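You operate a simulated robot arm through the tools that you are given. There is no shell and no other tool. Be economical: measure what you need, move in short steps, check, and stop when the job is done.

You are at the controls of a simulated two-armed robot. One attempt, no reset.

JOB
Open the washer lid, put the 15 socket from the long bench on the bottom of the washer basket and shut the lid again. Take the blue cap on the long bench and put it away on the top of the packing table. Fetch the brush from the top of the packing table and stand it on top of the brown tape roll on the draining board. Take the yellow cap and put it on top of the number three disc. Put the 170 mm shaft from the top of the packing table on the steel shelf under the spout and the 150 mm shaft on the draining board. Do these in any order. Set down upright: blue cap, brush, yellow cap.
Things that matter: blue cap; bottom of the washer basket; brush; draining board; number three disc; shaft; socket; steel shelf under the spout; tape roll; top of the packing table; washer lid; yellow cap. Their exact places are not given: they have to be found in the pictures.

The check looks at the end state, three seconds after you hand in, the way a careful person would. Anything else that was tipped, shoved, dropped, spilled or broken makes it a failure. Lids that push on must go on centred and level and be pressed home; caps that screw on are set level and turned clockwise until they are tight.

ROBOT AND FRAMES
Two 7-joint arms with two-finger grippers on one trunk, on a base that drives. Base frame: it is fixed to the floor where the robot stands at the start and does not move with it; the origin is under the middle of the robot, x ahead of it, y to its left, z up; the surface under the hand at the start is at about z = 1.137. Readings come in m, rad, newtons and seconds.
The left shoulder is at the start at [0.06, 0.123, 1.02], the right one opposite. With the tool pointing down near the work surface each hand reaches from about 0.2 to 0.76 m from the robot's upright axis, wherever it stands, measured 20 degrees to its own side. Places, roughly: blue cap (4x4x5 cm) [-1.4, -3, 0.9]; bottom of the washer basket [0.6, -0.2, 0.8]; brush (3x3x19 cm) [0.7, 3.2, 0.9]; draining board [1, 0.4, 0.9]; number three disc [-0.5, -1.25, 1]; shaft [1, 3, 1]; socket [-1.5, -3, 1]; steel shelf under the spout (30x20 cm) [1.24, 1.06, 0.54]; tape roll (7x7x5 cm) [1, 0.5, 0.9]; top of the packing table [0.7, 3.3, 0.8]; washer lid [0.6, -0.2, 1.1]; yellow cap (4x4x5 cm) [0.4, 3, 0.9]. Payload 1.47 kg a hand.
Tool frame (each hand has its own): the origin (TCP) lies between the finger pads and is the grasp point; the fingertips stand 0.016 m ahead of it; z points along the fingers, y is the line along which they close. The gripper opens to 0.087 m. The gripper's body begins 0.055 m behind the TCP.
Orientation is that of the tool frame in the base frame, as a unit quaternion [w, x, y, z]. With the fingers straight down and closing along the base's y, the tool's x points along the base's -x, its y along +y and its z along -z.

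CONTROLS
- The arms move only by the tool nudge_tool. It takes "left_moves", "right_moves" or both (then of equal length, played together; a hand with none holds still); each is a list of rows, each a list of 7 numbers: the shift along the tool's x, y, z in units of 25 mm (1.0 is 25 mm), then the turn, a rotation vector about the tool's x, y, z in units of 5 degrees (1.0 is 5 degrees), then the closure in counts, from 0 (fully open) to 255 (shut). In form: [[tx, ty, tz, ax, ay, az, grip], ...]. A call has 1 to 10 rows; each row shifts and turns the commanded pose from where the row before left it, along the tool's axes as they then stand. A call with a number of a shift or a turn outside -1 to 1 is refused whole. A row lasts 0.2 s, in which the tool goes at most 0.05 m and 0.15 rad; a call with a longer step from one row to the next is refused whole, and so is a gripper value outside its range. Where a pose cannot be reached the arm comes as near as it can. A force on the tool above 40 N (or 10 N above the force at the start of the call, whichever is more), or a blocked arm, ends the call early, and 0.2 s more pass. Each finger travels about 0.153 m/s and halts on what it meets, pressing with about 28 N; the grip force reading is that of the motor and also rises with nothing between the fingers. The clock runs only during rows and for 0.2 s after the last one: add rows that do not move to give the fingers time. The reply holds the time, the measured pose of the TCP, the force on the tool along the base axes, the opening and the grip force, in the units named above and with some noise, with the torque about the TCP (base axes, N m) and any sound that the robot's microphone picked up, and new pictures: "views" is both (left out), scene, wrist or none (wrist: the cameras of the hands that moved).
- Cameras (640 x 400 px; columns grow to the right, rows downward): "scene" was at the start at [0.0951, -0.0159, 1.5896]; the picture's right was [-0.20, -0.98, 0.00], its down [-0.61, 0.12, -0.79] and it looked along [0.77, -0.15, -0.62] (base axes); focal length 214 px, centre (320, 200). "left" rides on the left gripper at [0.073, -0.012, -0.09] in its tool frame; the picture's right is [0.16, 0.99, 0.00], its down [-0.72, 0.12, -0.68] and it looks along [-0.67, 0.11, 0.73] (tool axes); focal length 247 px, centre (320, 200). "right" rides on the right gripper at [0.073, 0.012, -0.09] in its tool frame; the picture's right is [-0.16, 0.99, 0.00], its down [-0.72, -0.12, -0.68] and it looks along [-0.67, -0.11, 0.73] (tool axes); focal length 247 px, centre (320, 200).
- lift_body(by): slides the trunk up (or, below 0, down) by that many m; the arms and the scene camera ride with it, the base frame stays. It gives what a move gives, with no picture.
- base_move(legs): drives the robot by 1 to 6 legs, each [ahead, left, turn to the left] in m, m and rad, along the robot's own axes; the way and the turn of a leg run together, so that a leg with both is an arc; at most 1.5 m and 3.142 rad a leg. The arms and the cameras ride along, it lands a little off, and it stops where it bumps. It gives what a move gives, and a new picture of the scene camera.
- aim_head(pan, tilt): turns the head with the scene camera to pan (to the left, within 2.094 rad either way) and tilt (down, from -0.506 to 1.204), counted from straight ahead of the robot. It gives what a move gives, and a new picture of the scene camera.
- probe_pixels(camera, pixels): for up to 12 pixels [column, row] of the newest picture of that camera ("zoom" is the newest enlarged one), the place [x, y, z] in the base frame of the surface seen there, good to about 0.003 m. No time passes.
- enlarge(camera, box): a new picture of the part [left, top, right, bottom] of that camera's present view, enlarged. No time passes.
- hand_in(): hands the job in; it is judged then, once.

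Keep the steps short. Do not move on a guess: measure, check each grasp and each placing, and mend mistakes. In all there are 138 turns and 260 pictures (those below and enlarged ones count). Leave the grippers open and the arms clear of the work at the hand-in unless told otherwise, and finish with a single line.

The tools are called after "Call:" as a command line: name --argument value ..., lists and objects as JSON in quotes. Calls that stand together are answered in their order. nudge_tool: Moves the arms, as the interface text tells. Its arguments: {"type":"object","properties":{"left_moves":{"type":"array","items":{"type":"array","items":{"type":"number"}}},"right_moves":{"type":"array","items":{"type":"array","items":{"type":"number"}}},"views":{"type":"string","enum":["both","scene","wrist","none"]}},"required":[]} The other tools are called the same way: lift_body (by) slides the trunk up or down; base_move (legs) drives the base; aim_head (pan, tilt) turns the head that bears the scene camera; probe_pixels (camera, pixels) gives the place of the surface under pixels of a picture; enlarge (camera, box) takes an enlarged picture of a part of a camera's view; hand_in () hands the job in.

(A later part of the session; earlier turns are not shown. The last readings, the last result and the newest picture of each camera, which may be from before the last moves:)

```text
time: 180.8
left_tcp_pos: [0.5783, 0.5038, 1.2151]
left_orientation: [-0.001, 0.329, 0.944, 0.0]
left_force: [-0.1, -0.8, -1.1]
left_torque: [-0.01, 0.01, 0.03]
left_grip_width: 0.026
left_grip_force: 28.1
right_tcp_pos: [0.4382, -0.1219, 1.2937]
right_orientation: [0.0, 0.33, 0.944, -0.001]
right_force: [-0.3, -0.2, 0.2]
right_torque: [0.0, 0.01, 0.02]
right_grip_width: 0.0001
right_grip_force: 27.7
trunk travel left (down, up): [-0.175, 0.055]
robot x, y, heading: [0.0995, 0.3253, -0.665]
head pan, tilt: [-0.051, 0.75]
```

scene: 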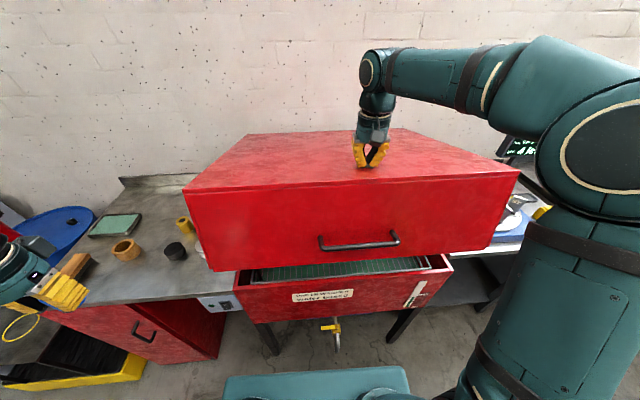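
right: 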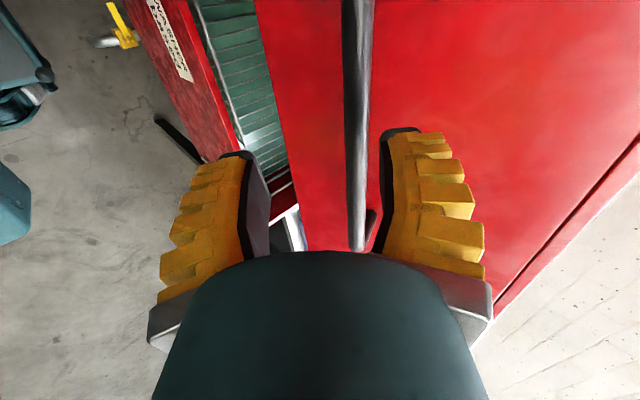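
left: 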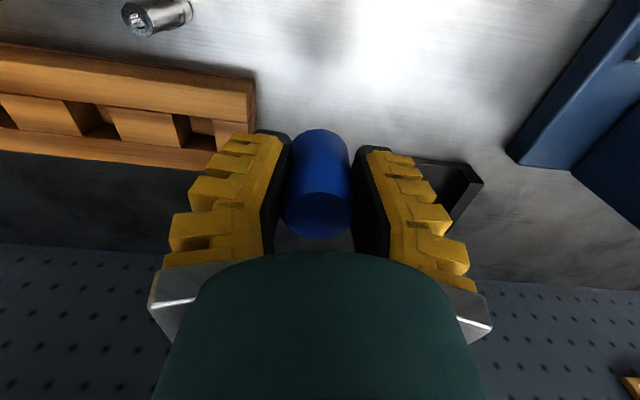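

Lid goes down under the fingertips. Continue pressing.

Call:
nudge_tool --right_moves '[[0, 0, 0.5, 0, 0, 0, 255], [0, 0, 0.5, 0, 0, 0, 255], [0, 0, 0.5, 0, 0, 0, 255], [0, 0, 0.5, 0, 0, 0, 255], [0, 0, 0.5, 0, 0, 0, 255], [0, 0, 0.5, 0, 0, 0, 255], [0, 0, 0.5, 0, 0, 0, 255], [0, 0, 0.5, 0, 0, 0, 255], [0, 0, 0.5, 0, 0, 0, 255], [0, 0, 0.5, 0, 0, 0, 255]]' --views "scene"

```text
time: 183.0
left_tcp_pos: [0.5763, 0.5014, 1.2158]
left_orientation: [-0.003, 0.33, 0.944, -0.001]
left_force: [0.0, 0.6, -0.5]
left_torque: [0.02, -0.02, -0.01]
left_grip_width: 0.0262
left_grip_force: 28.1
right_tcp_pos: [0.4362, -0.1215, 1.1689]
right_orientation: [0.001, 0.329, 0.944, -0.001]
right_force: [0.2, 0.1, 0.4]
right_torque: [-0.01, 0.0, -0.01]
right_grip_width: 0.0
right_grip_force: 27.9
trunk travel left (down, up): [-0.175, 0.055]
robot x, y, heading: [0.1001, 0.3244, -0.658]
head pan, tilt: [-0.051, 0.75]
```

scene: 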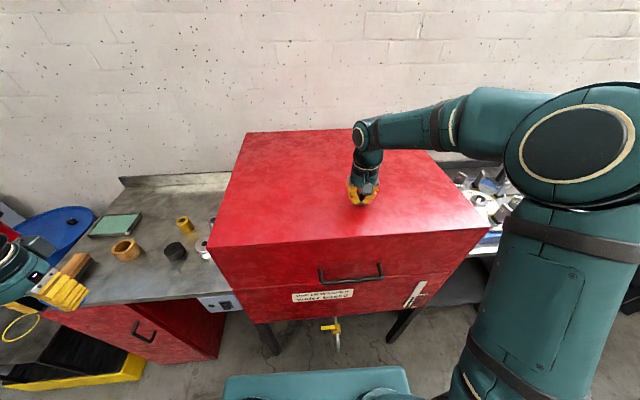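

Call:
nudge_tool --right_moves '[[0, 0, 0.4, 0, 0, 0, 255], [0, 0, 0.3, 0, 0, 0, 255], [0, 0, 0.2, 0, 0, 0, 255], [0, 0, 0, 0, 0, 0, 255]]' --views "none"

Call:
probe_pixels --camera "scene" --pixels '[[300, 225], [300, 150], [420, 180], [350, 278], [125, 243], [127, 255], [173, 247], [135, 270], [75, 262]]'

Call:
enlarge --camera "scene" --box '[60, 180, 260, 310]'

```text
time: 184.0
left_tcp_pos: [0.5747, 0.505, 1.2154]
left_orientation: [0.0, 0.331, 0.944, 0.0]
left_force: [-0.6, -0.3, 0.8]
left_torque: [0.0, -0.03, 0.03]
left_grip_width: 0.0264
left_grip_force: 27.9
right_tcp_pos: [0.4374, -0.1224, 1.1499]
right_orientation: [0.006, 0.328, 0.945, -0.002]
right_force: [2.5, -5.6, 39.8]
right_torque: [0.02, 0.11, 0.1]
right_grip_width: 0.0061
right_grip_force: 28.9
trunk travel left (down, up): [-0.175, 0.055]
robot x, y, heading: [0.1001, 0.327, -0.664]
head pan, tilt: [-0.051, 0.75]
```

```text
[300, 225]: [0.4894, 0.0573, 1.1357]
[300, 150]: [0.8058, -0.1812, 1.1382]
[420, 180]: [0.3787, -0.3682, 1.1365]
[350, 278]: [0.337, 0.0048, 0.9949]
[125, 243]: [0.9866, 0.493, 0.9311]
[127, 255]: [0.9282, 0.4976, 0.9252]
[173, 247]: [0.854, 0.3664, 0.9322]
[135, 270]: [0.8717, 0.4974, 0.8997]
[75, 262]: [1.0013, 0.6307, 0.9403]
```

```text
3.08 times, centred on (160, 245) of scene
```

zoom: 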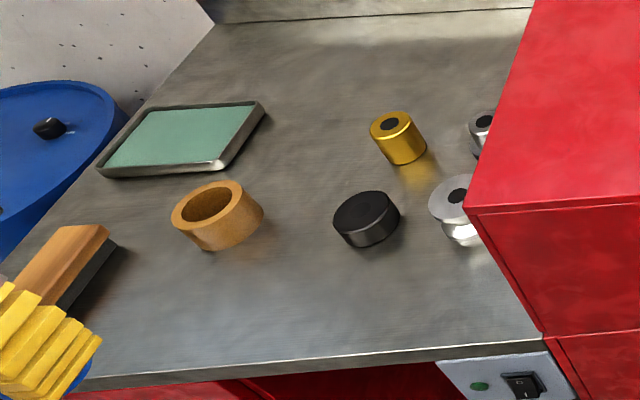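

The lid is shut (top at z 1.1365 level, pressed with 40 N). Raise the right hand, open it, and back off; then look toward the packing table.

Call:
nudge_tool --right_moves '[[0, 0, -1, 0, 0, 0, 200], [0, 0, -1, 0, 0, 0, 0], [0, 0, -1, 0, 0, 0, 0], [0.5, 0, -0.5, 0, 0, 0, 0], [1, 0, 0, 0, 0, 0, 0], [1, 0, 0, 0, 0, 0, 0], [1, 0, 0, 0, 0, 0, 0], [1, 0, 0, 0, 0, 0, 0]]' --views "none"

Call:
base_move --legs '[[-0.35, 0, 0]]'

Call:
aim_head --pan 2.05 --tilt 0.6

```text
time: 185.8
left_tcp_pos: [0.5756, 0.5021, 1.2145]
left_orientation: [0.0, 0.33, 0.944, 0.0]
left_force: [0.5, 0.1, 0.1]
left_torque: [0.02, -0.02, 0.0]
left_grip_width: 0.0258
left_grip_force: 28.6
right_tcp_pos: [0.3479, -0.0516, 1.233]
right_orientation: [0.001, 0.329, 0.944, -0.001]
right_force: [-0.3, -0.4, 0.2]
right_torque: [-0.09, -0.02, 0.0]
right_grip_width: 0.087
right_grip_force: 0.1
trunk travel left (down, up): [-0.175, 0.055]
robot x, y, heading: [0.1021, 0.324, -0.665]
head pan, tilt: [-0.051, 0.75]
```

```text
time: 188.1
left_tcp_pos: [0.3033, 0.7187, 1.2146]
left_orientation: [-0.001, 0.328, 0.945, 0.0]
left_force: [-0.3, 0.9, -0.4]
left_torque: [0.0, -0.03, 0.02]
left_grip_width: 0.026
left_grip_force: 28.1
right_tcp_pos: [0.0745, 0.165, 1.2328]
right_orientation: [0.001, 0.329, 0.944, -0.002]
right_force: [-0.5, -0.3, 0.1]
right_torque: [0.03, -0.06, -0.01]
right_grip_width: 0.087
right_grip_force: 0.2
trunk travel left (down, up): [-0.175, 0.055]
robot x, y, heading: [-0.1762, 0.5409, -0.671]
head pan, tilt: [-0.051, 0.75]
```

scene: 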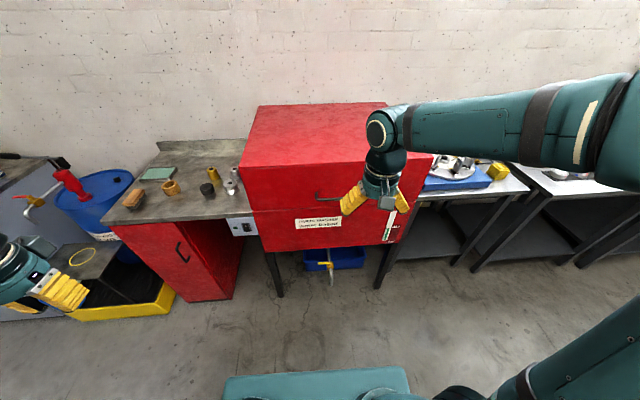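

```text
time: 190.1
left_tcp_pos: [0.3021, 0.7179, 1.2148]
left_orientation: [-0.001, 0.329, 0.944, 0.0]
left_force: [0.2, 0.0, 0.6]
left_torque: [-0.01, 0.02, 0.01]
left_grip_width: 0.026
left_grip_force: 28.1
right_tcp_pos: [0.0759, 0.1634, 1.2325]
right_orientation: [0.001, 0.329, 0.944, -0.001]
right_force: [0.6, 0.0, 0.1]
right_torque: [-0.04, -0.03, 0.04]
right_grip_width: 0.0873
right_grip_force: 0.0
trunk travel left (down, up): [-0.175, 0.055]
robot x, y, heading: [-0.1722, 0.5395, -0.666]
head pan, tilt: [2.051, 0.6]
```

scene: 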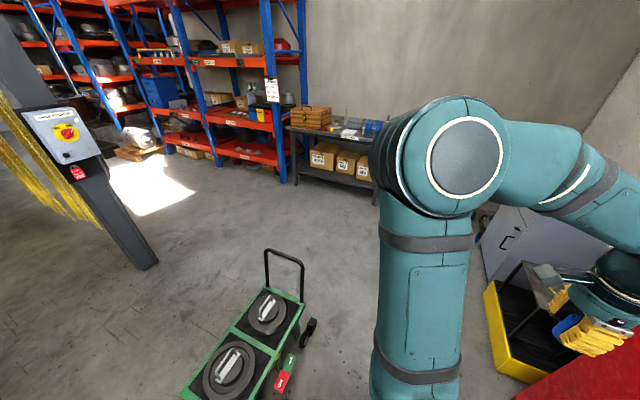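

Call:
probe_pixels --camera "scene" --pixels '[[270, 255], [304, 300], [320, 325], [290, 385], [200, 395], [500, 310], [520, 370], [360, 185], [295, 180], [330, 140], [350, 300], [490, 260]]'

```text
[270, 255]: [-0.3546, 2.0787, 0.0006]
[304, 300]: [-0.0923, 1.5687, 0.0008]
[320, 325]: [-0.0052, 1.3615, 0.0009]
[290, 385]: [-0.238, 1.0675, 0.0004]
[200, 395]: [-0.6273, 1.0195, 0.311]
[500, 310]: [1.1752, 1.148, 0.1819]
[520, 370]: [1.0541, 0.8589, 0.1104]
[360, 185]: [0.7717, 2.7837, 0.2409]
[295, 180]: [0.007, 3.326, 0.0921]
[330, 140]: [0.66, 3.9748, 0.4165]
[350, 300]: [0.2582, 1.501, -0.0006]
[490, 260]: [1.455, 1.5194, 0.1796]
```

Corridor: cart's right edge at x≈0, tray at x≈1.05. Turn left 1.5 rad and drive through at x≈0.45.

Call:
base_move --legs '[[0, 0, 1.5], [0.72, -0.18, 0], [0.74, 0.67, 0]]'

Call:
aim_head --pan 0.1 --tilt 0.65

```text
time: 203.6
left_tcp_pos: [0.3258, 2.4349, 1.2148]
left_orientation: [-0.002, -0.399, 0.917, -0.002]
left_force: [0.0, -0.7, 0.0]
left_torque: [0.0, 0.0, 0.03]
left_grip_width: 0.0261
left_grip_force: 27.7
right_tcp_pos: [0.8599, 2.1646, 1.233]
right_orientation: [0.001, -0.399, 0.917, 0.0]
right_force: [0.2, -0.2, 0.4]
right_torque: [0.03, 0.0, 0.01]
right_grip_width: 0.0869
right_grip_force: 0.1
trunk travel left (down, up): [-0.175, 0.055]
robot x, y, heading: [0.4684, 1.9479, 0.823]
head pan, tilt: [2.051, 0.6]
```

scene: 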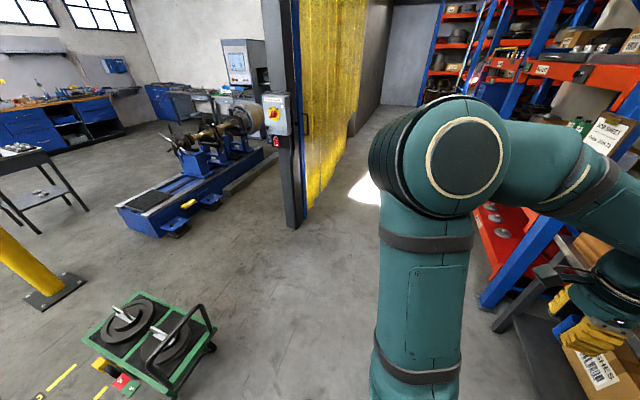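

```text
time: 205.5
left_tcp_pos: [0.3245, 2.4349, 1.2146]
left_orientation: [-0.001, -0.399, 0.917, -0.001]
left_force: [-0.6, 0.0, 0.6]
left_torque: [-0.01, -0.01, -0.01]
left_grip_width: 0.0262
left_grip_force: 27.6
right_tcp_pos: [0.8591, 2.1643, 1.2331]
right_orientation: [0.001, -0.4, 0.917, -0.001]
right_force: [0.2, 1.0, 0.0]
right_torque: [0.0, 0.0, 0.04]
right_grip_width: 0.0868
right_grip_force: 0.0
trunk travel left (down, up): [-0.175, 0.055]
robot x, y, heading: [0.4646, 1.9453, 0.823]
head pan, tilt: [0.099, 0.649]
```

scene: 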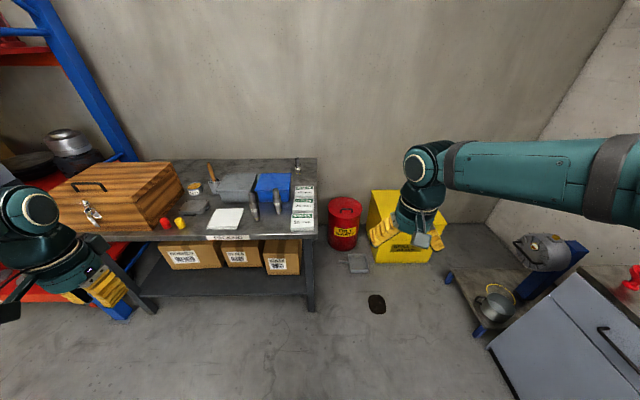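

Call:
enlarge --camera "scene" --box '[140, 140, 340, 260]'

Call:
probe_pixels --camera "zoom" --pixels '[[128, 272], [80, 270], [232, 140], [355, 220], [435, 200], [300, 250], [180, 150], [560, 300], [40, 310], [500, 50], [520, 220], [290, 300]]'

```text
3.20 times, centred on (240, 200) of scene
```

zoom: 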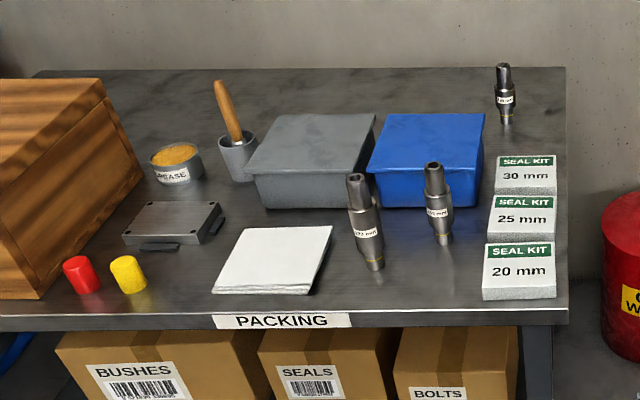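

```text
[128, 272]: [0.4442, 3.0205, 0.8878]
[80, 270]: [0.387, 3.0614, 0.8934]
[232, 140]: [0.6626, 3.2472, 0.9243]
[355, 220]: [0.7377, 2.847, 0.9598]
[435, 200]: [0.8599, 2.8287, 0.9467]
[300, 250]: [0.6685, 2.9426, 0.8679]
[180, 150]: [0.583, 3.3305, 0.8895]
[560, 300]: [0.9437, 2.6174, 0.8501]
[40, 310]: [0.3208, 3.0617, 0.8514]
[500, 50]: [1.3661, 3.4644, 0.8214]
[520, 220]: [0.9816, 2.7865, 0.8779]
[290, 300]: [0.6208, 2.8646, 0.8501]
```

Call:
enlarge --camera "scene" --box '[240, 180, 290, 230]'

Call:
enlarge --camera "scene" --box '[280, 150, 320, 185]'

Call:
enlarge --camera "scene" --box '[190, 155, 240, 205]'

```text
8.00 times, centred on (265, 205) of scene
```

zoom: 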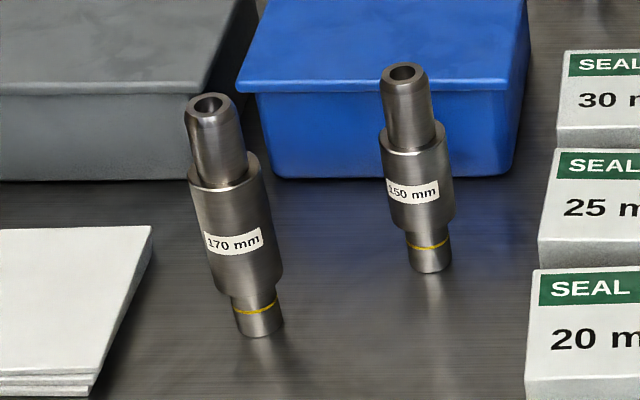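

```text
11.43 times, centred on (300, 168) of scene
```

zoom: 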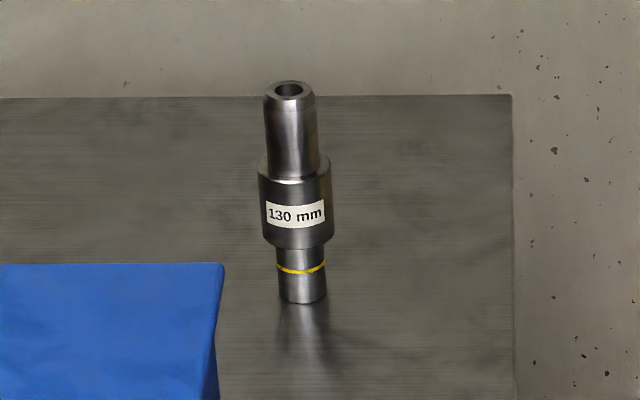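

```text
8.00 times, centred on (215, 180) of scene
```

zoom: 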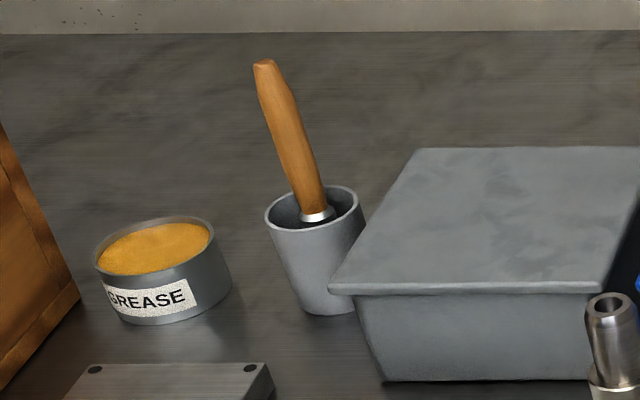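

Shaft labels read: 170 mm (left), 150 mm (right), 130 mm at the back. The brush stands in the grey cup. I square up to the table and drive in.

Call:
base_move --legs '[[0, 0, 0.13], [0.46, 0.45, 0]]'

Call:
aim_head --pan 0.0 --tilt 0.95

```text
time: 210.6
left_tcp_pos: [0.1662, 3.0433, 1.2145]
left_orientation: [-0.001, -0.456, 0.89, -0.001]
left_force: [0.6, 0.7, -0.1]
left_torque: [0.0, 0.02, -0.01]
left_grip_width: 0.0261
left_grip_force: 27.5
right_tcp_pos: [0.7301, 2.8432, 1.2333]
right_orientation: [0.001, -0.457, 0.89, 0.0]
right_force: [-0.3, 0.8, -0.3]
right_torque: [-0.02, 0.0, -0.01]
right_grip_width: 0.0869
right_grip_force: 0.0
trunk travel left (down, up): [-0.175, 0.055]
robot x, y, heading: [0.3652, 2.577, 0.953]
head pan, tilt: [0.099, 0.649]
```

scene: 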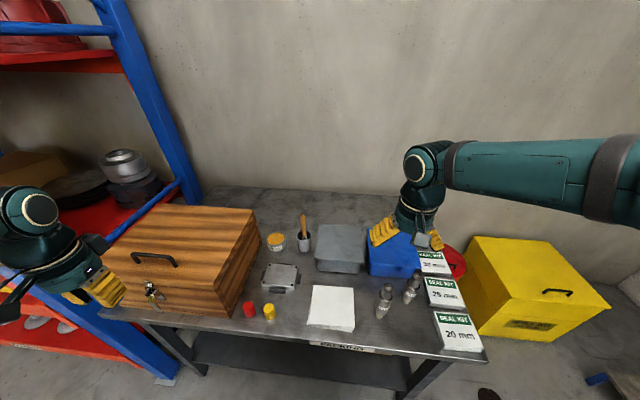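

```text
time: 211.4
left_tcp_pos: [0.1661, 3.0425, 1.2152]
left_orientation: [0.0, -0.456, 0.89, -0.001]
left_force: [0.8, 0.9, 0.6]
left_torque: [-0.02, 0.0, -0.04]
left_grip_width: 0.026
left_grip_force: 28.4
right_tcp_pos: [0.7316, 2.8419, 1.2339]
right_orientation: [0.001, -0.456, 0.89, -0.001]
right_force: [-0.2, -0.5, 0.1]
right_torque: [-0.01, 0.01, 0.01]
right_grip_width: 0.0868
right_grip_force: 0.0
trunk travel left (down, up): [-0.175, 0.055]
robot x, y, heading: [0.3624, 2.5777, 0.95]
head pan, tilt: [0.0, 0.949]
```

scene: 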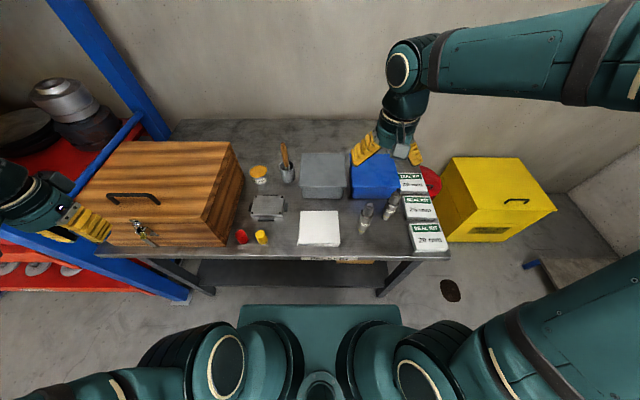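

Call:
enlarge --camera "right" --box '[160, 0, 480, 200]'

Call:
enlarge --camera "scene" --box '[340, 180, 420, 250]'

```text
2.00 times, centred on (320, 100) of right
```

zoom: 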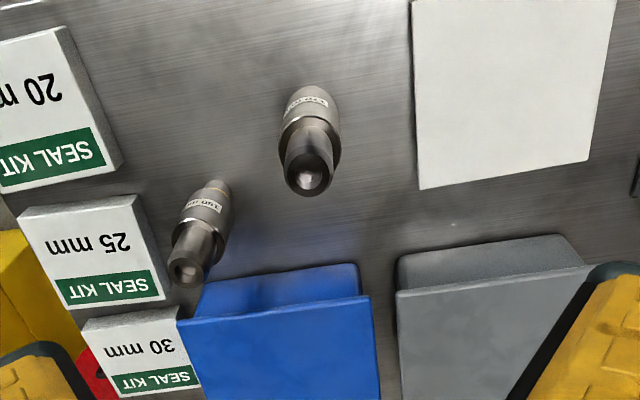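

```text
5.71 times, centred on (380, 215) of scene
```

zoom: 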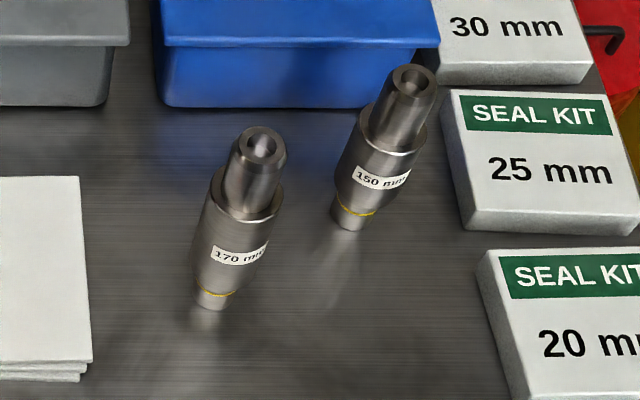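

Call:
probe_pixels --camera "zoom" --pixels '[[263, 130], [240, 148], [286, 150], [262, 170], [260, 155], [225, 285], [412, 68], [412, 100], [395, 85], [434, 88], [250, 200], [215, 305]]'

```text
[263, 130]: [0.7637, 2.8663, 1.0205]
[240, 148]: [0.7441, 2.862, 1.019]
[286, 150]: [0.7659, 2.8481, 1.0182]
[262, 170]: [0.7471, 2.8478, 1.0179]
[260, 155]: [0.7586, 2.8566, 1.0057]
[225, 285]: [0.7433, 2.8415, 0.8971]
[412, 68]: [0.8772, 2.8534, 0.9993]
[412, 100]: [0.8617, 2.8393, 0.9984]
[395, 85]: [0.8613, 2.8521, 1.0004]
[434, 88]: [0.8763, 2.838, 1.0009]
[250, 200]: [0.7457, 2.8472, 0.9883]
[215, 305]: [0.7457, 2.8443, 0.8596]
```

170 shaft axis at (0.755,2.856), top 1.02. Align and descend to its top section.

Call:
nudge_tool --right_moves '[[-0.5, -0.22, 1, 0, 0, 0, 60], [-0.5, -0.21, 1, 0, 0, 0, 60], [0, 0, 1, 0, 0, 0, 60], [0, 0, 1, 0, 0, 0, 60], [0, 0, 1, 0, 0, 0, 60], [0, 0, 1, 0, 0, 0, 60], [0, 0, 1, 0, 0, 0, 60], [0, 0, 0, 0, 0, 0, 60]]' --views "wrist"

```text
time: 213.2
left_tcp_pos: [0.1654, 3.0431, 1.2147]
left_orientation: [-0.001, -0.455, 0.891, -0.001]
left_force: [-0.7, 0.7, 1.1]
left_torque: [0.02, 0.0, 0.04]
left_grip_width: 0.0263
left_grip_force: 28.2
right_tcp_pos: [0.7547, 2.8558, 1.0587]
right_orientation: [0.002, -0.456, 0.89, -0.001]
right_force: [-0.4, -1.0, -0.6]
right_torque: [-0.02, 0.0, 0.02]
right_grip_width: 0.0703
right_grip_force: 2.5
trunk travel left (down, up): [-0.175, 0.055]
robot x, y, heading: [0.3664, 2.576, 0.95]
head pan, tilt: [0.0, 0.949]
```

right: 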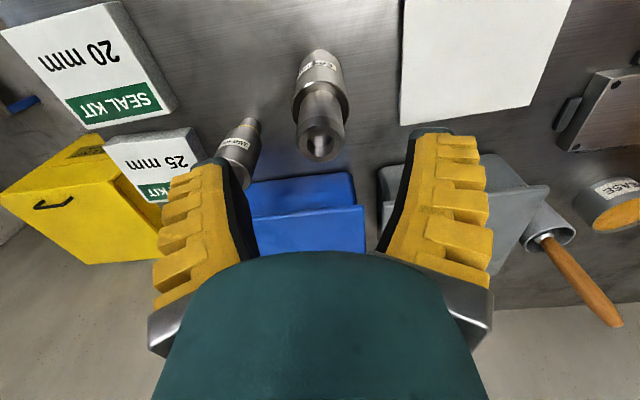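

Call:
nudge_tool --right_moves '[[0, 0, 0.9, 0, 0, 0, 60], [0, 0, 0.9, 0, 0, 0, 60], [0, 0, 0.7, 0, 0, 0, 60], [0, 0, 0, 0, 0, 0, 60], [0, 0, 0, 0, 0, 0, 255], [0, 0, 0, 0, 0, 0, 255], [0, 0, 0, 0, 0, 0, 255]]' --views "wrist"

```text
time: 214.8
left_tcp_pos: [0.1663, 3.0435, 1.2167]
left_orientation: [-0.001, -0.456, 0.89, -0.001]
left_force: [0.2, 0.2, -0.4]
left_torque: [0.01, -0.01, -0.03]
left_grip_width: 0.026
left_grip_force: 28.1
right_tcp_pos: [0.7546, 2.8574, 0.9958]
right_orientation: [0.002, -0.456, 0.89, 0.001]
right_force: [0.9, 0.9, 1.4]
right_torque: [0.25, -0.22, -0.06]
right_grip_width: 0.023
right_grip_force: 28.5
trunk travel left (down, up): [-0.175, 0.055]
robot x, y, heading: [0.362, 2.5733, 0.95]
head pan, tilt: [0.0, 0.949]
```

right: 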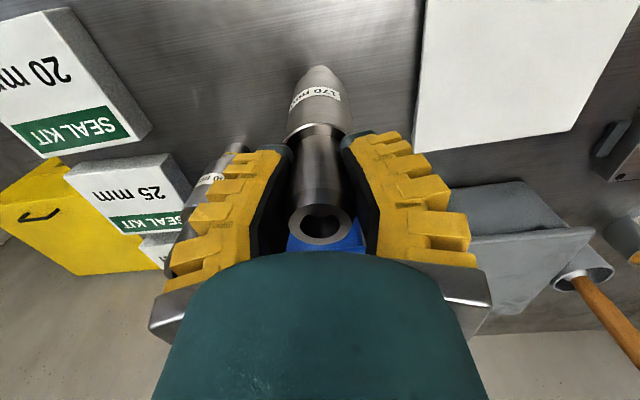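

Gripped (23 mm). Lift.

Call:
nudge_tool --right_moves '[[0, 0, -0.5, 0, 0, 0, 255], [0, 0, -1, 0, 0, 0, 255], [0, 0, -1, 0, 0, 0, 255], [0, 0, -1, 0, 0, 0, 255], [0, 0, -1, 0, 0, 0, 255], [0, 0, -1, 0, 0, 0, 255], [0, 0, -1, 0, 0, 0, 255], [0.5, -0.5, -1, 0, 0, 0, 255], [1, -1, -1, 0, 0, 0, 255], [1, -1, -1, 0, 0, 0, 255]]' --views "none"

Call:
base_move --legs '[[0, -0.25, 0]]'

```text
time: 217.0
left_tcp_pos: [0.1674, 3.0424, 1.2154]
left_orientation: [-0.001, -0.456, 0.89, -0.001]
left_force: [0.3, -0.4, -0.5]
left_torque: [0.01, -0.01, 0.0]
left_grip_width: 0.0259
left_grip_force: 28.0
right_tcp_pos: [0.7666, 2.767, 1.2336]
right_orientation: [0.001, -0.456, 0.89, -0.002]
right_force: [-0.1, -0.4, -9.8]
right_torque: [0.03, 0.0, 0.0]
right_grip_width: 0.0177
right_grip_force: 28.1
trunk travel left (down, up): [-0.175, 0.055]
robot x, y, heading: [0.3663, 2.5747, 0.948]
head pan, tilt: [0.0, 0.949]
```

```text
time: 219.8
left_tcp_pos: [0.3696, 2.8977, 1.2149]
left_orientation: [-0.001, -0.457, 0.889, -0.002]
left_force: [0.2, -0.3, -0.2]
left_torque: [0.02, 0.03, -0.01]
left_grip_width: 0.026
left_grip_force: 28.1
right_tcp_pos: [0.9713, 2.6248, 1.2329]
right_orientation: [0.001, -0.458, 0.889, 0.0]
right_force: [0.0, 0.6, -9.7]
right_torque: [0.05, -0.02, -0.03]
right_grip_width: 0.0175
right_grip_force: 28.0
trunk travel left (down, up): [-0.175, 0.055]
robot x, y, heading: [0.5728, 2.4342, 0.952]
head pan, tilt: [0.0, 0.949]
```

scene: 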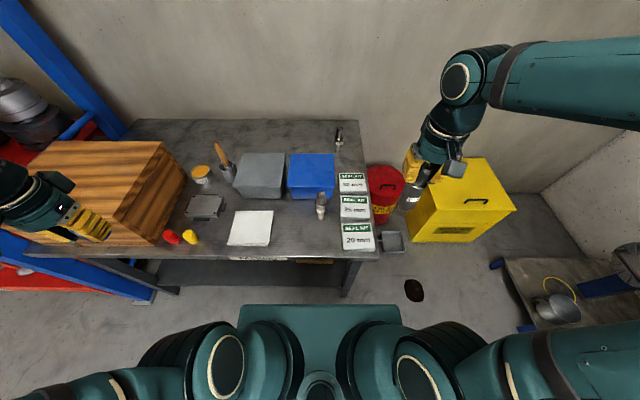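

Call:
enlarge --camera "right" --box '[160, 60, 480, 260]'

```text
2.00 times, centred on (320, 160) of right
```

zoom: 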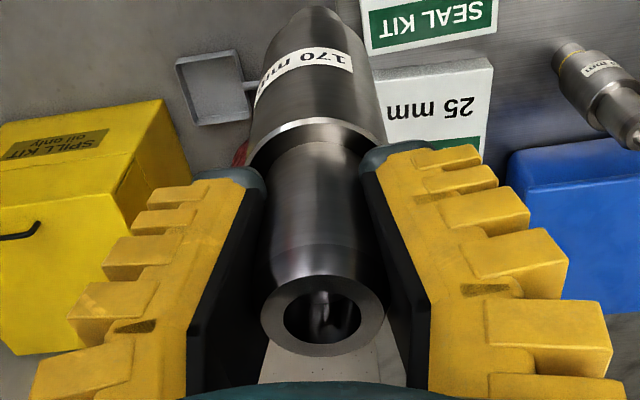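

Grip on the shaft unchanged (soft pads settle). Now the blue cap: move the left hand over the free area at about (0.745,2.85).

Call:
nudge_tool --left_moves '[[0, -1, 0, 0, 0, 0, 255], [0, -1, 0, 0, 0, 0, 255], [-0.6, -1, 0, 0, 0, 0, 255], [-0.6, -1, 0, 0, 0, 0, 255], [-0.8, -1, 0, 0, 0, 0, 255], [-0.8, -1, 0, 0, 0, 0, 255], [-0.8, -1, 0, 0, 0, 0, 255], [-0.8, -1, 0, 0, 0, 0, 255], [-0.8, -1, 0, 0, 0, 0, 255], [-0.8, -1, 0, 0, 0, 0, 255]]' --views "none"

Call:
nudge_tool --left_moves '[[-0.4, -1, 0.8, 0, 0, 0, 255], [-0.4, -1, 1, 0, 0, 0, 255], [-0.3, -1, 1, 0, 0, 0, 255], [0, -0.3, 1, 0, 0, 0, 255], [0, 0, 1, 0, 0, 0, 255], [0, 0, 1, 0, 0, 0, 255], [0, 0, 1, 0, 0, 0, 255], [0, 0, 1, 0, 0, 0, 255], [0, 0, 1, 0, 0, 0, 255], [0, 0, 0, 0, 0, 0, 255]]' --views "both"

```text
time: 222.0
left_tcp_pos: [0.6627, 2.8741, 1.2162]
left_orientation: [-0.001, -0.457, 0.89, -0.001]
left_force: [0.6, -0.2, 0.2]
left_torque: [0.0, -0.01, 0.0]
left_grip_width: 0.0258
left_grip_force: 28.0
right_tcp_pos: [0.9718, 2.6251, 1.2325]
right_orientation: [0.002, -0.457, 0.89, -0.001]
right_force: [0.8, 0.6, -10.8]
right_torque: [-0.01, -0.03, -0.03]
right_grip_width: 0.0169
right_grip_force: 27.8
trunk travel left (down, up): [-0.175, 0.055]
robot x, y, heading: [0.5716, 2.4326, 0.948]
head pan, tilt: [0.0, 0.949]
```

```text
time: 224.2
left_tcp_pos: [0.7431, 2.847, 0.9961]
left_orientation: [-0.001, -0.457, 0.889, -0.001]
left_force: [0.4, -0.7, -0.5]
left_torque: [0.0, -0.02, 0.01]
left_grip_width: 0.026
left_grip_force: 28.1
right_tcp_pos: [0.9705, 2.6232, 1.2331]
right_orientation: [0.002, -0.456, 0.89, 0.0]
right_force: [0.2, -0.7, -10.3]
right_torque: [-0.01, 0.01, -0.02]
right_grip_width: 0.0164
right_grip_force: 28.2
trunk travel left (down, up): [-0.175, 0.055]
robot x, y, heading: [0.5681, 2.4316, 0.958]
head pan, tilt: [0.0, 0.949]
```

scene: 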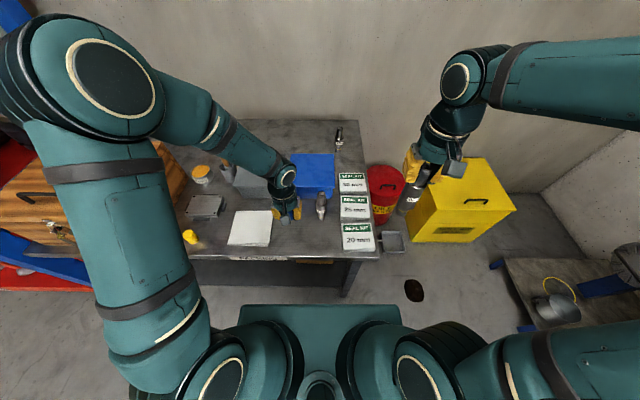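
left: 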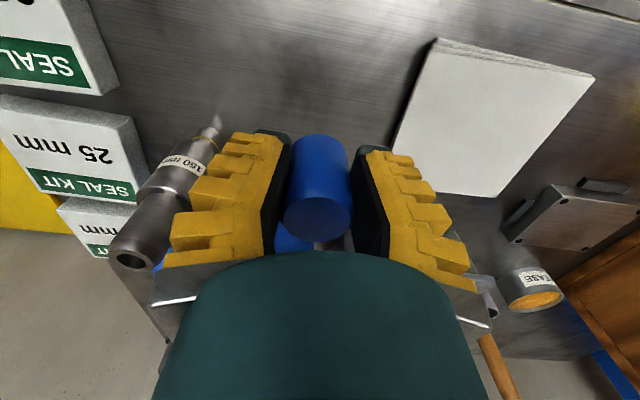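

Clear of the 150 shaft. Descend to the table.

Call:
nudge_tool --left_moves '[[0, 0, 1, 0, 0, 0, 255], [0, 0, 1, 0, 0, 0, 255], [0, 0, 1, 0, 0, 0, 255], [0, 0, 0.8, 0, 0, 0, 255], [0, 0, 0.3, 0, 0, 0, 255], [0, 0, 0.15, 0, 0, 0, 255], [0, 0, 0, 0, 0, 0, 255]]' --views "none"

Call:
enlarge --camera "right" --box '[160, 60, 480, 260]'

```text
time: 225.8
left_tcp_pos: [0.743, 2.8479, 0.8888]
left_orientation: [-0.001, -0.457, 0.89, -0.001]
left_force: [0.0, 0.2, 0.0]
left_torque: [-0.01, -0.02, -0.04]
left_grip_width: 0.026
left_grip_force: 27.2
right_tcp_pos: [0.9701, 2.6255, 1.2337]
right_orientation: [0.001, -0.457, 0.889, 0.0]
right_force: [-1.1, 0.1, -11.0]
right_torque: [0.02, -0.02, 0.02]
right_grip_width: 0.0165
right_grip_force: 27.6
trunk travel left (down, up): [-0.175, 0.055]
robot x, y, heading: [0.5727, 2.4295, 0.956]
head pan, tilt: [0.0, 0.949]
```

```text
2.00 times, centred on (320, 160) of right
```

zoom: 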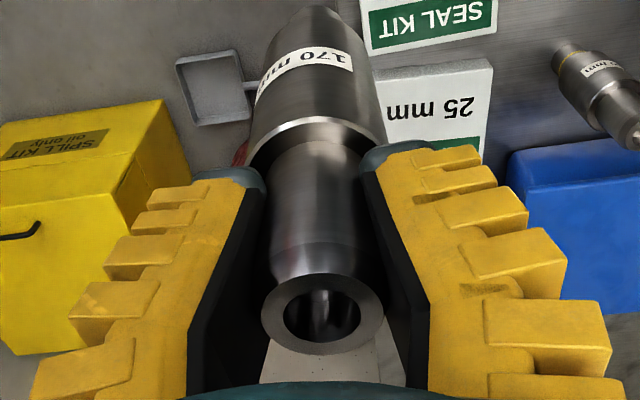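

Shaft steady. Lower the cap to contact.

Call:
nudge_tool --left_moves '[[0, 0, 0.08, 0, 0, 0, 255], [0, 0, 0.08, 0, 0, 0, 255], [0, 0, 0.06, 0, 0, 0, 255], [0, 0, 0, 0, 0, 0, 255]]' --views "none"

```text
time: 226.8
left_tcp_pos: [0.7428, 2.8472, 0.8844]
left_orientation: [0.0, -0.457, 0.889, -0.001]
left_force: [1.1, 1.4, 9.1]
left_torque: [0.04, 0.04, -0.01]
left_grip_width: 0.0265
left_grip_force: 27.7
right_tcp_pos: [0.9706, 2.6239, 1.233]
right_orientation: [0.001, -0.457, 0.889, 0.0]
right_force: [0.2, 0.0, -10.3]
right_torque: [-0.02, -0.01, -0.01]
right_grip_width: 0.0162
right_grip_force: 28.3
trunk travel left (down, up): [-0.175, 0.055]
robot x, y, heading: [0.5704, 2.4318, 0.954]
head pan, tilt: [0.0, 0.949]
```

Contact (9 N). Release (to a modest opening) and lift off.

Call:
nudge_tool --left_moves '[[0, 0, 0, 0, 0, 0, 160], [0, 0, 0, 0, 0, 0, 120], [0, 0, -0.5, 0, 0, 0, 100], [0, 0, -1, 0, 0, 0, 60], [0, 0, -1, 0, 0, 0, 0], [0, 0, -1, 0, 0, 0, 0], [0, 0, -1, 0, 0, 0, 0], [0, 0, -1, 0, 0, 0, 0], [0, 0, -1, 0, 0, 0, 0], [0, 0, -1, 0, 0, 0, 0]]' --views "wrist"

```text
time: 229.0
left_tcp_pos: [0.7434, 2.848, 1.0708]
left_orientation: [0.0, -0.457, 0.889, -0.002]
left_force: [-0.6, 0.4, 0.6]
left_torque: [0.03, -0.02, -0.04]
left_grip_width: 0.0869
left_grip_force: 0.1
right_tcp_pos: [0.9696, 2.6253, 1.2329]
right_orientation: [0.001, -0.457, 0.89, 0.0]
right_force: [0.1, -0.1, -10.3]
right_torque: [0.0, -0.03, -0.03]
right_grip_width: 0.0163
right_grip_force: 27.9
trunk travel left (down, up): [-0.175, 0.055]
robot x, y, heading: [0.5702, 2.432, 0.956]
head pan, tilt: [0.0, 0.949]
```

left: 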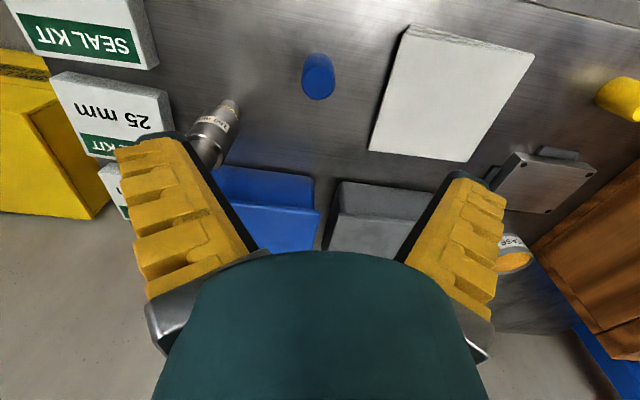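

Blue cap stands. Raise the left hand, drive left 0.25 for the brush.

Call:
nudge_tool --left_moves '[[0, 0, -1, 0, 0, 0, 0], [0, 0, -1, 0, 0, 0, 0], [0, 0, -1, 0, 0, 0, 0], [0, 0, -1, 0, 0, 0, 0], [0, 0, -1, 0, 0, 0, 0], [0, 0, -1, 0, 0, 0, 0], [0, 0, -1, 0, 0, 0, 0]]' --views "none"

Call:
base_move --legs '[[0, 0.28, 0]]'

Call:
enlarge --camera "scene" --box '[230, 120, 350, 250]'

```text
time: 230.6
left_tcp_pos: [0.7429, 2.8486, 1.2468]
left_orientation: [-0.001, -0.456, 0.89, -0.001]
left_force: [0.2, -0.8, 0.0]
left_torque: [0.0, 0.02, 0.0]
left_grip_width: 0.0872
left_grip_force: 0.0
right_tcp_pos: [0.9704, 2.625, 1.233]
right_orientation: [0.001, -0.457, 0.889, -0.001]
right_force: [0.0, 0.2, -10.1]
right_torque: [0.01, -0.03, -0.01]
right_grip_width: 0.0162
right_grip_force: 28.0
trunk travel left (down, up): [-0.175, 0.055]
robot x, y, heading: [0.5679, 2.4332, 0.957]
head pan, tilt: [0.0, 0.949]
```

```text
time: 233.6
left_tcp_pos: [0.5161, 3.0086, 1.2456]
left_orientation: [-0.001, -0.459, 0.889, -0.002]
left_force: [-0.3, 0.1, 0.3]
left_torque: [-0.02, 0.01, -0.02]
left_grip_width: 0.0871
left_grip_force: 0.2
right_tcp_pos: [0.7443, 2.7866, 1.2322]
right_orientation: [0.001, -0.458, 0.889, -0.001]
right_force: [-0.8, 0.0, -10.3]
right_torque: [0.04, 0.0, -0.01]
right_grip_width: 0.0157
right_grip_force: 28.3
trunk travel left (down, up): [-0.175, 0.055]
robot x, y, heading: [0.3414, 2.5906, 0.957]
head pan, tilt: [0.0, 0.949]
```

scene: 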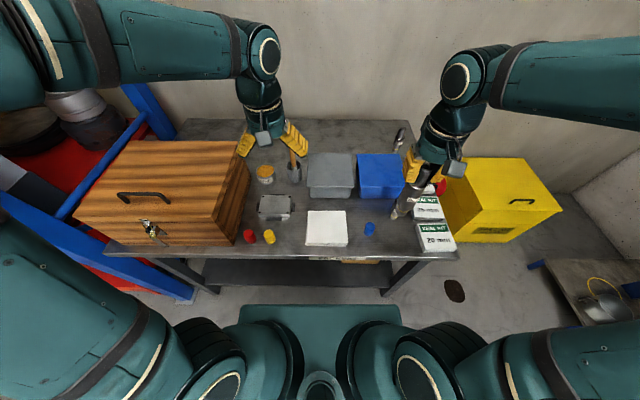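

```text
3.08 times, centred on (290, 185) of scene
```

zoom: 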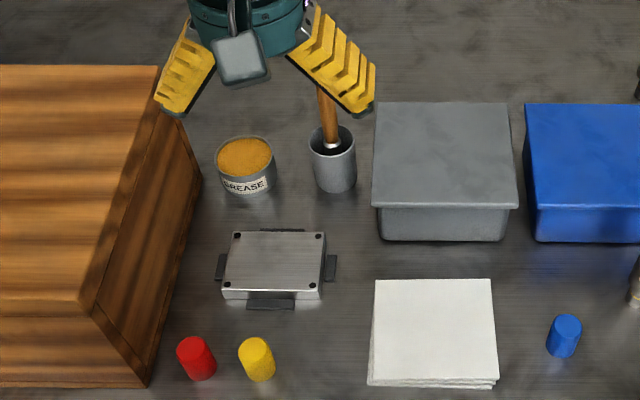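

Call:
probe_pixels --camera "zoom" --pixels '[[326, 105], [328, 120], [331, 135], [310, 135], [355, 140], [332, 160], [335, 188], [346, 130], [320, 128]]'

Call:
enlarge --camera "left" --box '[220, 0, 540, 200]'

```text
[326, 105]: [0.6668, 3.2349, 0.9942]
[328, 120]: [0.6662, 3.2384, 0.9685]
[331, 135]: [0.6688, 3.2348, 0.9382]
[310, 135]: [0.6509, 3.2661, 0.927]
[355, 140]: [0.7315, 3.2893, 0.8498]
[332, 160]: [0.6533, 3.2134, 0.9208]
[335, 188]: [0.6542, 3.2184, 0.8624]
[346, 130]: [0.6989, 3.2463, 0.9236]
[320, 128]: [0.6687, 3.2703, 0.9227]
```

```text
2.00 times, centred on (380, 100) of left
```

zoom: 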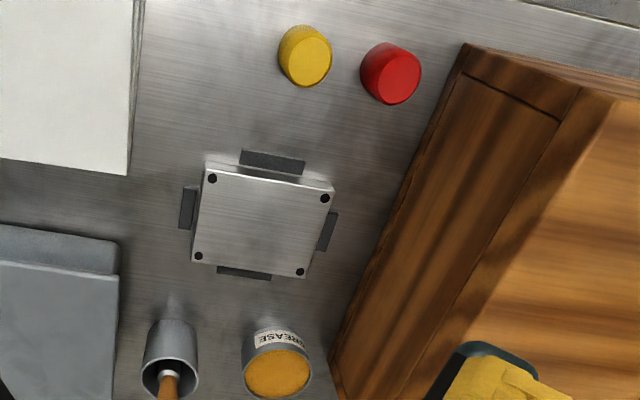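

Brush is vertical at about (0.672,3.242). Move the left hand over it.

Call:
nudge_tool --left_moves '[[-1, 0, 0, 0, 0, 0, 60], [-1, 0, 0, 0, 0, 0, 60], [-1, 0, 0, 0, 0, 0, 60], [-1, 0, 0, 0, 0, 0, 60], [-1, 0, 0, 0, 0, 0, 60], [-1, 0, 0, 0, 0, 0, 60], [-1, 0, 0, 0, 0, 0, 60], [-1, 0.1, 0, 0, 0, 0, 60], [-1, 0.1, 0.5, 0, 0, 0, 60], [-1, 0.1, 0.5, 0, 0, 0, 60]]' --views "none"

Call:
nudge_tool --left_moves '[[-1, 0, 0.5, 0, 0, 0, 60], [-0.2, 0, 1, 0, 0, 0, 60], [0, 0, 1, 0, 0, 0, 60], [0, 0, 0.5, 0, 0, 0, 60], [0, 0, 0, 0, 0, 0, 60]]' --views "wrist"

```text
time: 235.8
left_tcp_pos: [0.6558, 3.2186, 1.2191]
left_orientation: [-0.002, -0.458, 0.889, -0.002]
left_force: [-0.3, 0.4, 0.7]
left_torque: [-0.01, 0.01, 0.0]
left_grip_width: 0.0705
left_grip_force: 2.8
right_tcp_pos: [0.744, 2.7871, 1.2328]
right_orientation: [0.0, -0.458, 0.889, -0.002]
right_force: [-0.5, 0.0, -9.1]
right_torque: [0.01, 0.01, 0.01]
right_grip_width: 0.0152
right_grip_force: 28.7
trunk travel left (down, up): [-0.175, 0.055]
robot x, y, heading: [0.3449, 2.5895, 0.954]
head pan, tilt: [0.0, 0.949]
```

```text
time: 237.0
left_tcp_pos: [0.6726, 3.2406, 1.1448]
left_orientation: [-0.001, -0.458, 0.889, -0.002]
left_force: [-0.8, -0.4, -0.6]
left_torque: [0.0, 0.0, -0.02]
left_grip_width: 0.0706
left_grip_force: 3.1
right_tcp_pos: [0.7431, 2.7861, 1.2333]
right_orientation: [0.002, -0.458, 0.889, 0.0]
right_force: [0.6, -0.4, -10.0]
right_torque: [0.02, 0.0, 0.02]
right_grip_width: 0.0156
right_grip_force: 27.9
trunk travel left (down, up): [-0.175, 0.055]
robot x, y, heading: [0.3426, 2.5906, 0.957]
head pan, tilt: [0.0, 0.949]
```

left: 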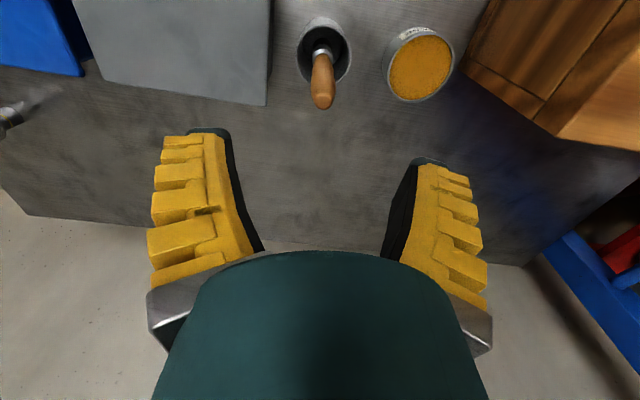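

Aligned. Descend 0.14, grip, lift.

Call:
nudge_tool --left_moves '[[0, 0, 1, 0, 0, 0, 60], [0, 0, 1, 0, 0, 0, 60], [0, 0, 1, 0, 0, 0, 60], [0, 0, 1, 0, 0, 0, 60], [0, 0, 1, 0, 0, 0, 60], [0, 0, 0.5, 0, 0, 0, 60], [0, 0, 0, 0, 0, 0, 60], [0, 0, 0, 0, 0, 0, 255], [0, 0, 0, 0, 0, 0, 255], [0, 0, 0, 0, 0, 0, 255]]' --views "wrist"

```text
time: 239.2
left_tcp_pos: [0.6717, 3.2397, 1.0081]
left_orientation: [-0.001, -0.458, 0.889, -0.002]
left_force: [-1.0, 0.0, 0.5]
left_torque: [-0.02, 0.01, -0.01]
left_grip_width: 0.0141
left_grip_force: 27.7
right_tcp_pos: [0.7444, 2.7845, 1.2323]
right_orientation: [0.001, -0.458, 0.889, 0.0]
right_force: [-0.4, -0.6, -9.9]
right_torque: [0.02, 0.01, 0.02]
right_grip_width: 0.0154
right_grip_force: 27.7
trunk travel left (down, up): [-0.175, 0.055]
robot x, y, heading: [0.3437, 2.5906, 0.954]
head pan, tilt: [0.0, 0.949]
```

left: 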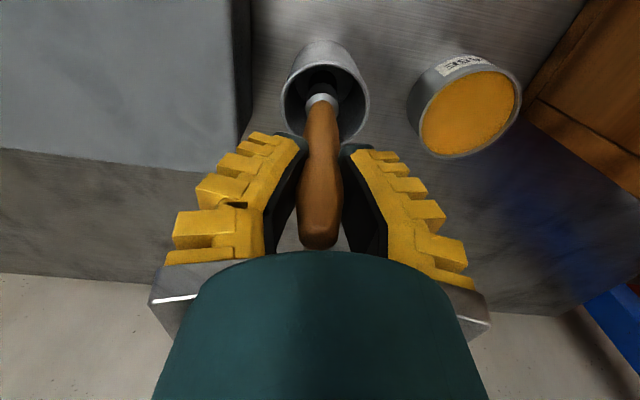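

Call:
nudge_tool --left_moves '[[0, 0, -0.5, 0, 0, 0, 255], [0, 0, -0.9, 0, 0, 0, 255], [0, 0, -0.9, 0, 0, 0, 255], [0, 0, -0.9, 0, 0, 0, 255], [0, 0, -0.9, 0, 0, 0, 255], [0, 0, -0.9, 0, 0, 0, 255], [0, 0, -0.9, 0, 0, 0, 255], [0, 0, -0.9, 0, 0, 0, 255], [0, 0, -0.9, 0, 0, 0, 255], [0, 0, 0, 0, 0, 0, 255]]' --views "both"

```text
time: 241.4
left_tcp_pos: [0.6734, 3.2403, 1.2013]
left_orientation: [-0.001, -0.457, 0.889, -0.001]
left_force: [0.0, -0.5, -0.6]
left_torque: [0.01, 0.0, -0.01]
left_grip_width: 0.0131
left_grip_force: 28.4
right_tcp_pos: [0.7444, 2.7855, 1.2328]
right_orientation: [0.001, -0.458, 0.889, -0.001]
right_force: [0.6, 0.3, -10.8]
right_torque: [-0.02, -0.02, -0.03]
right_grip_width: 0.015
right_grip_force: 28.1
trunk travel left (down, up): [-0.175, 0.055]
robot x, y, heading: [0.3451, 2.5901, 0.955]
head pan, tilt: [0.0, 0.949]
```

scene: 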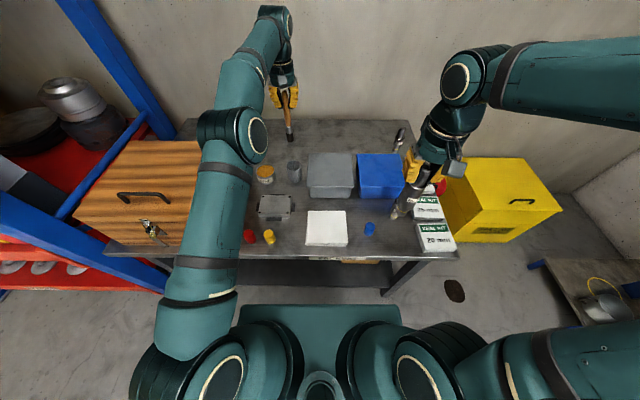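
left: 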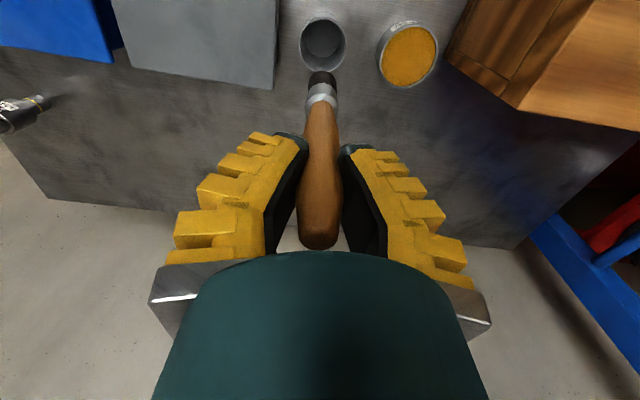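

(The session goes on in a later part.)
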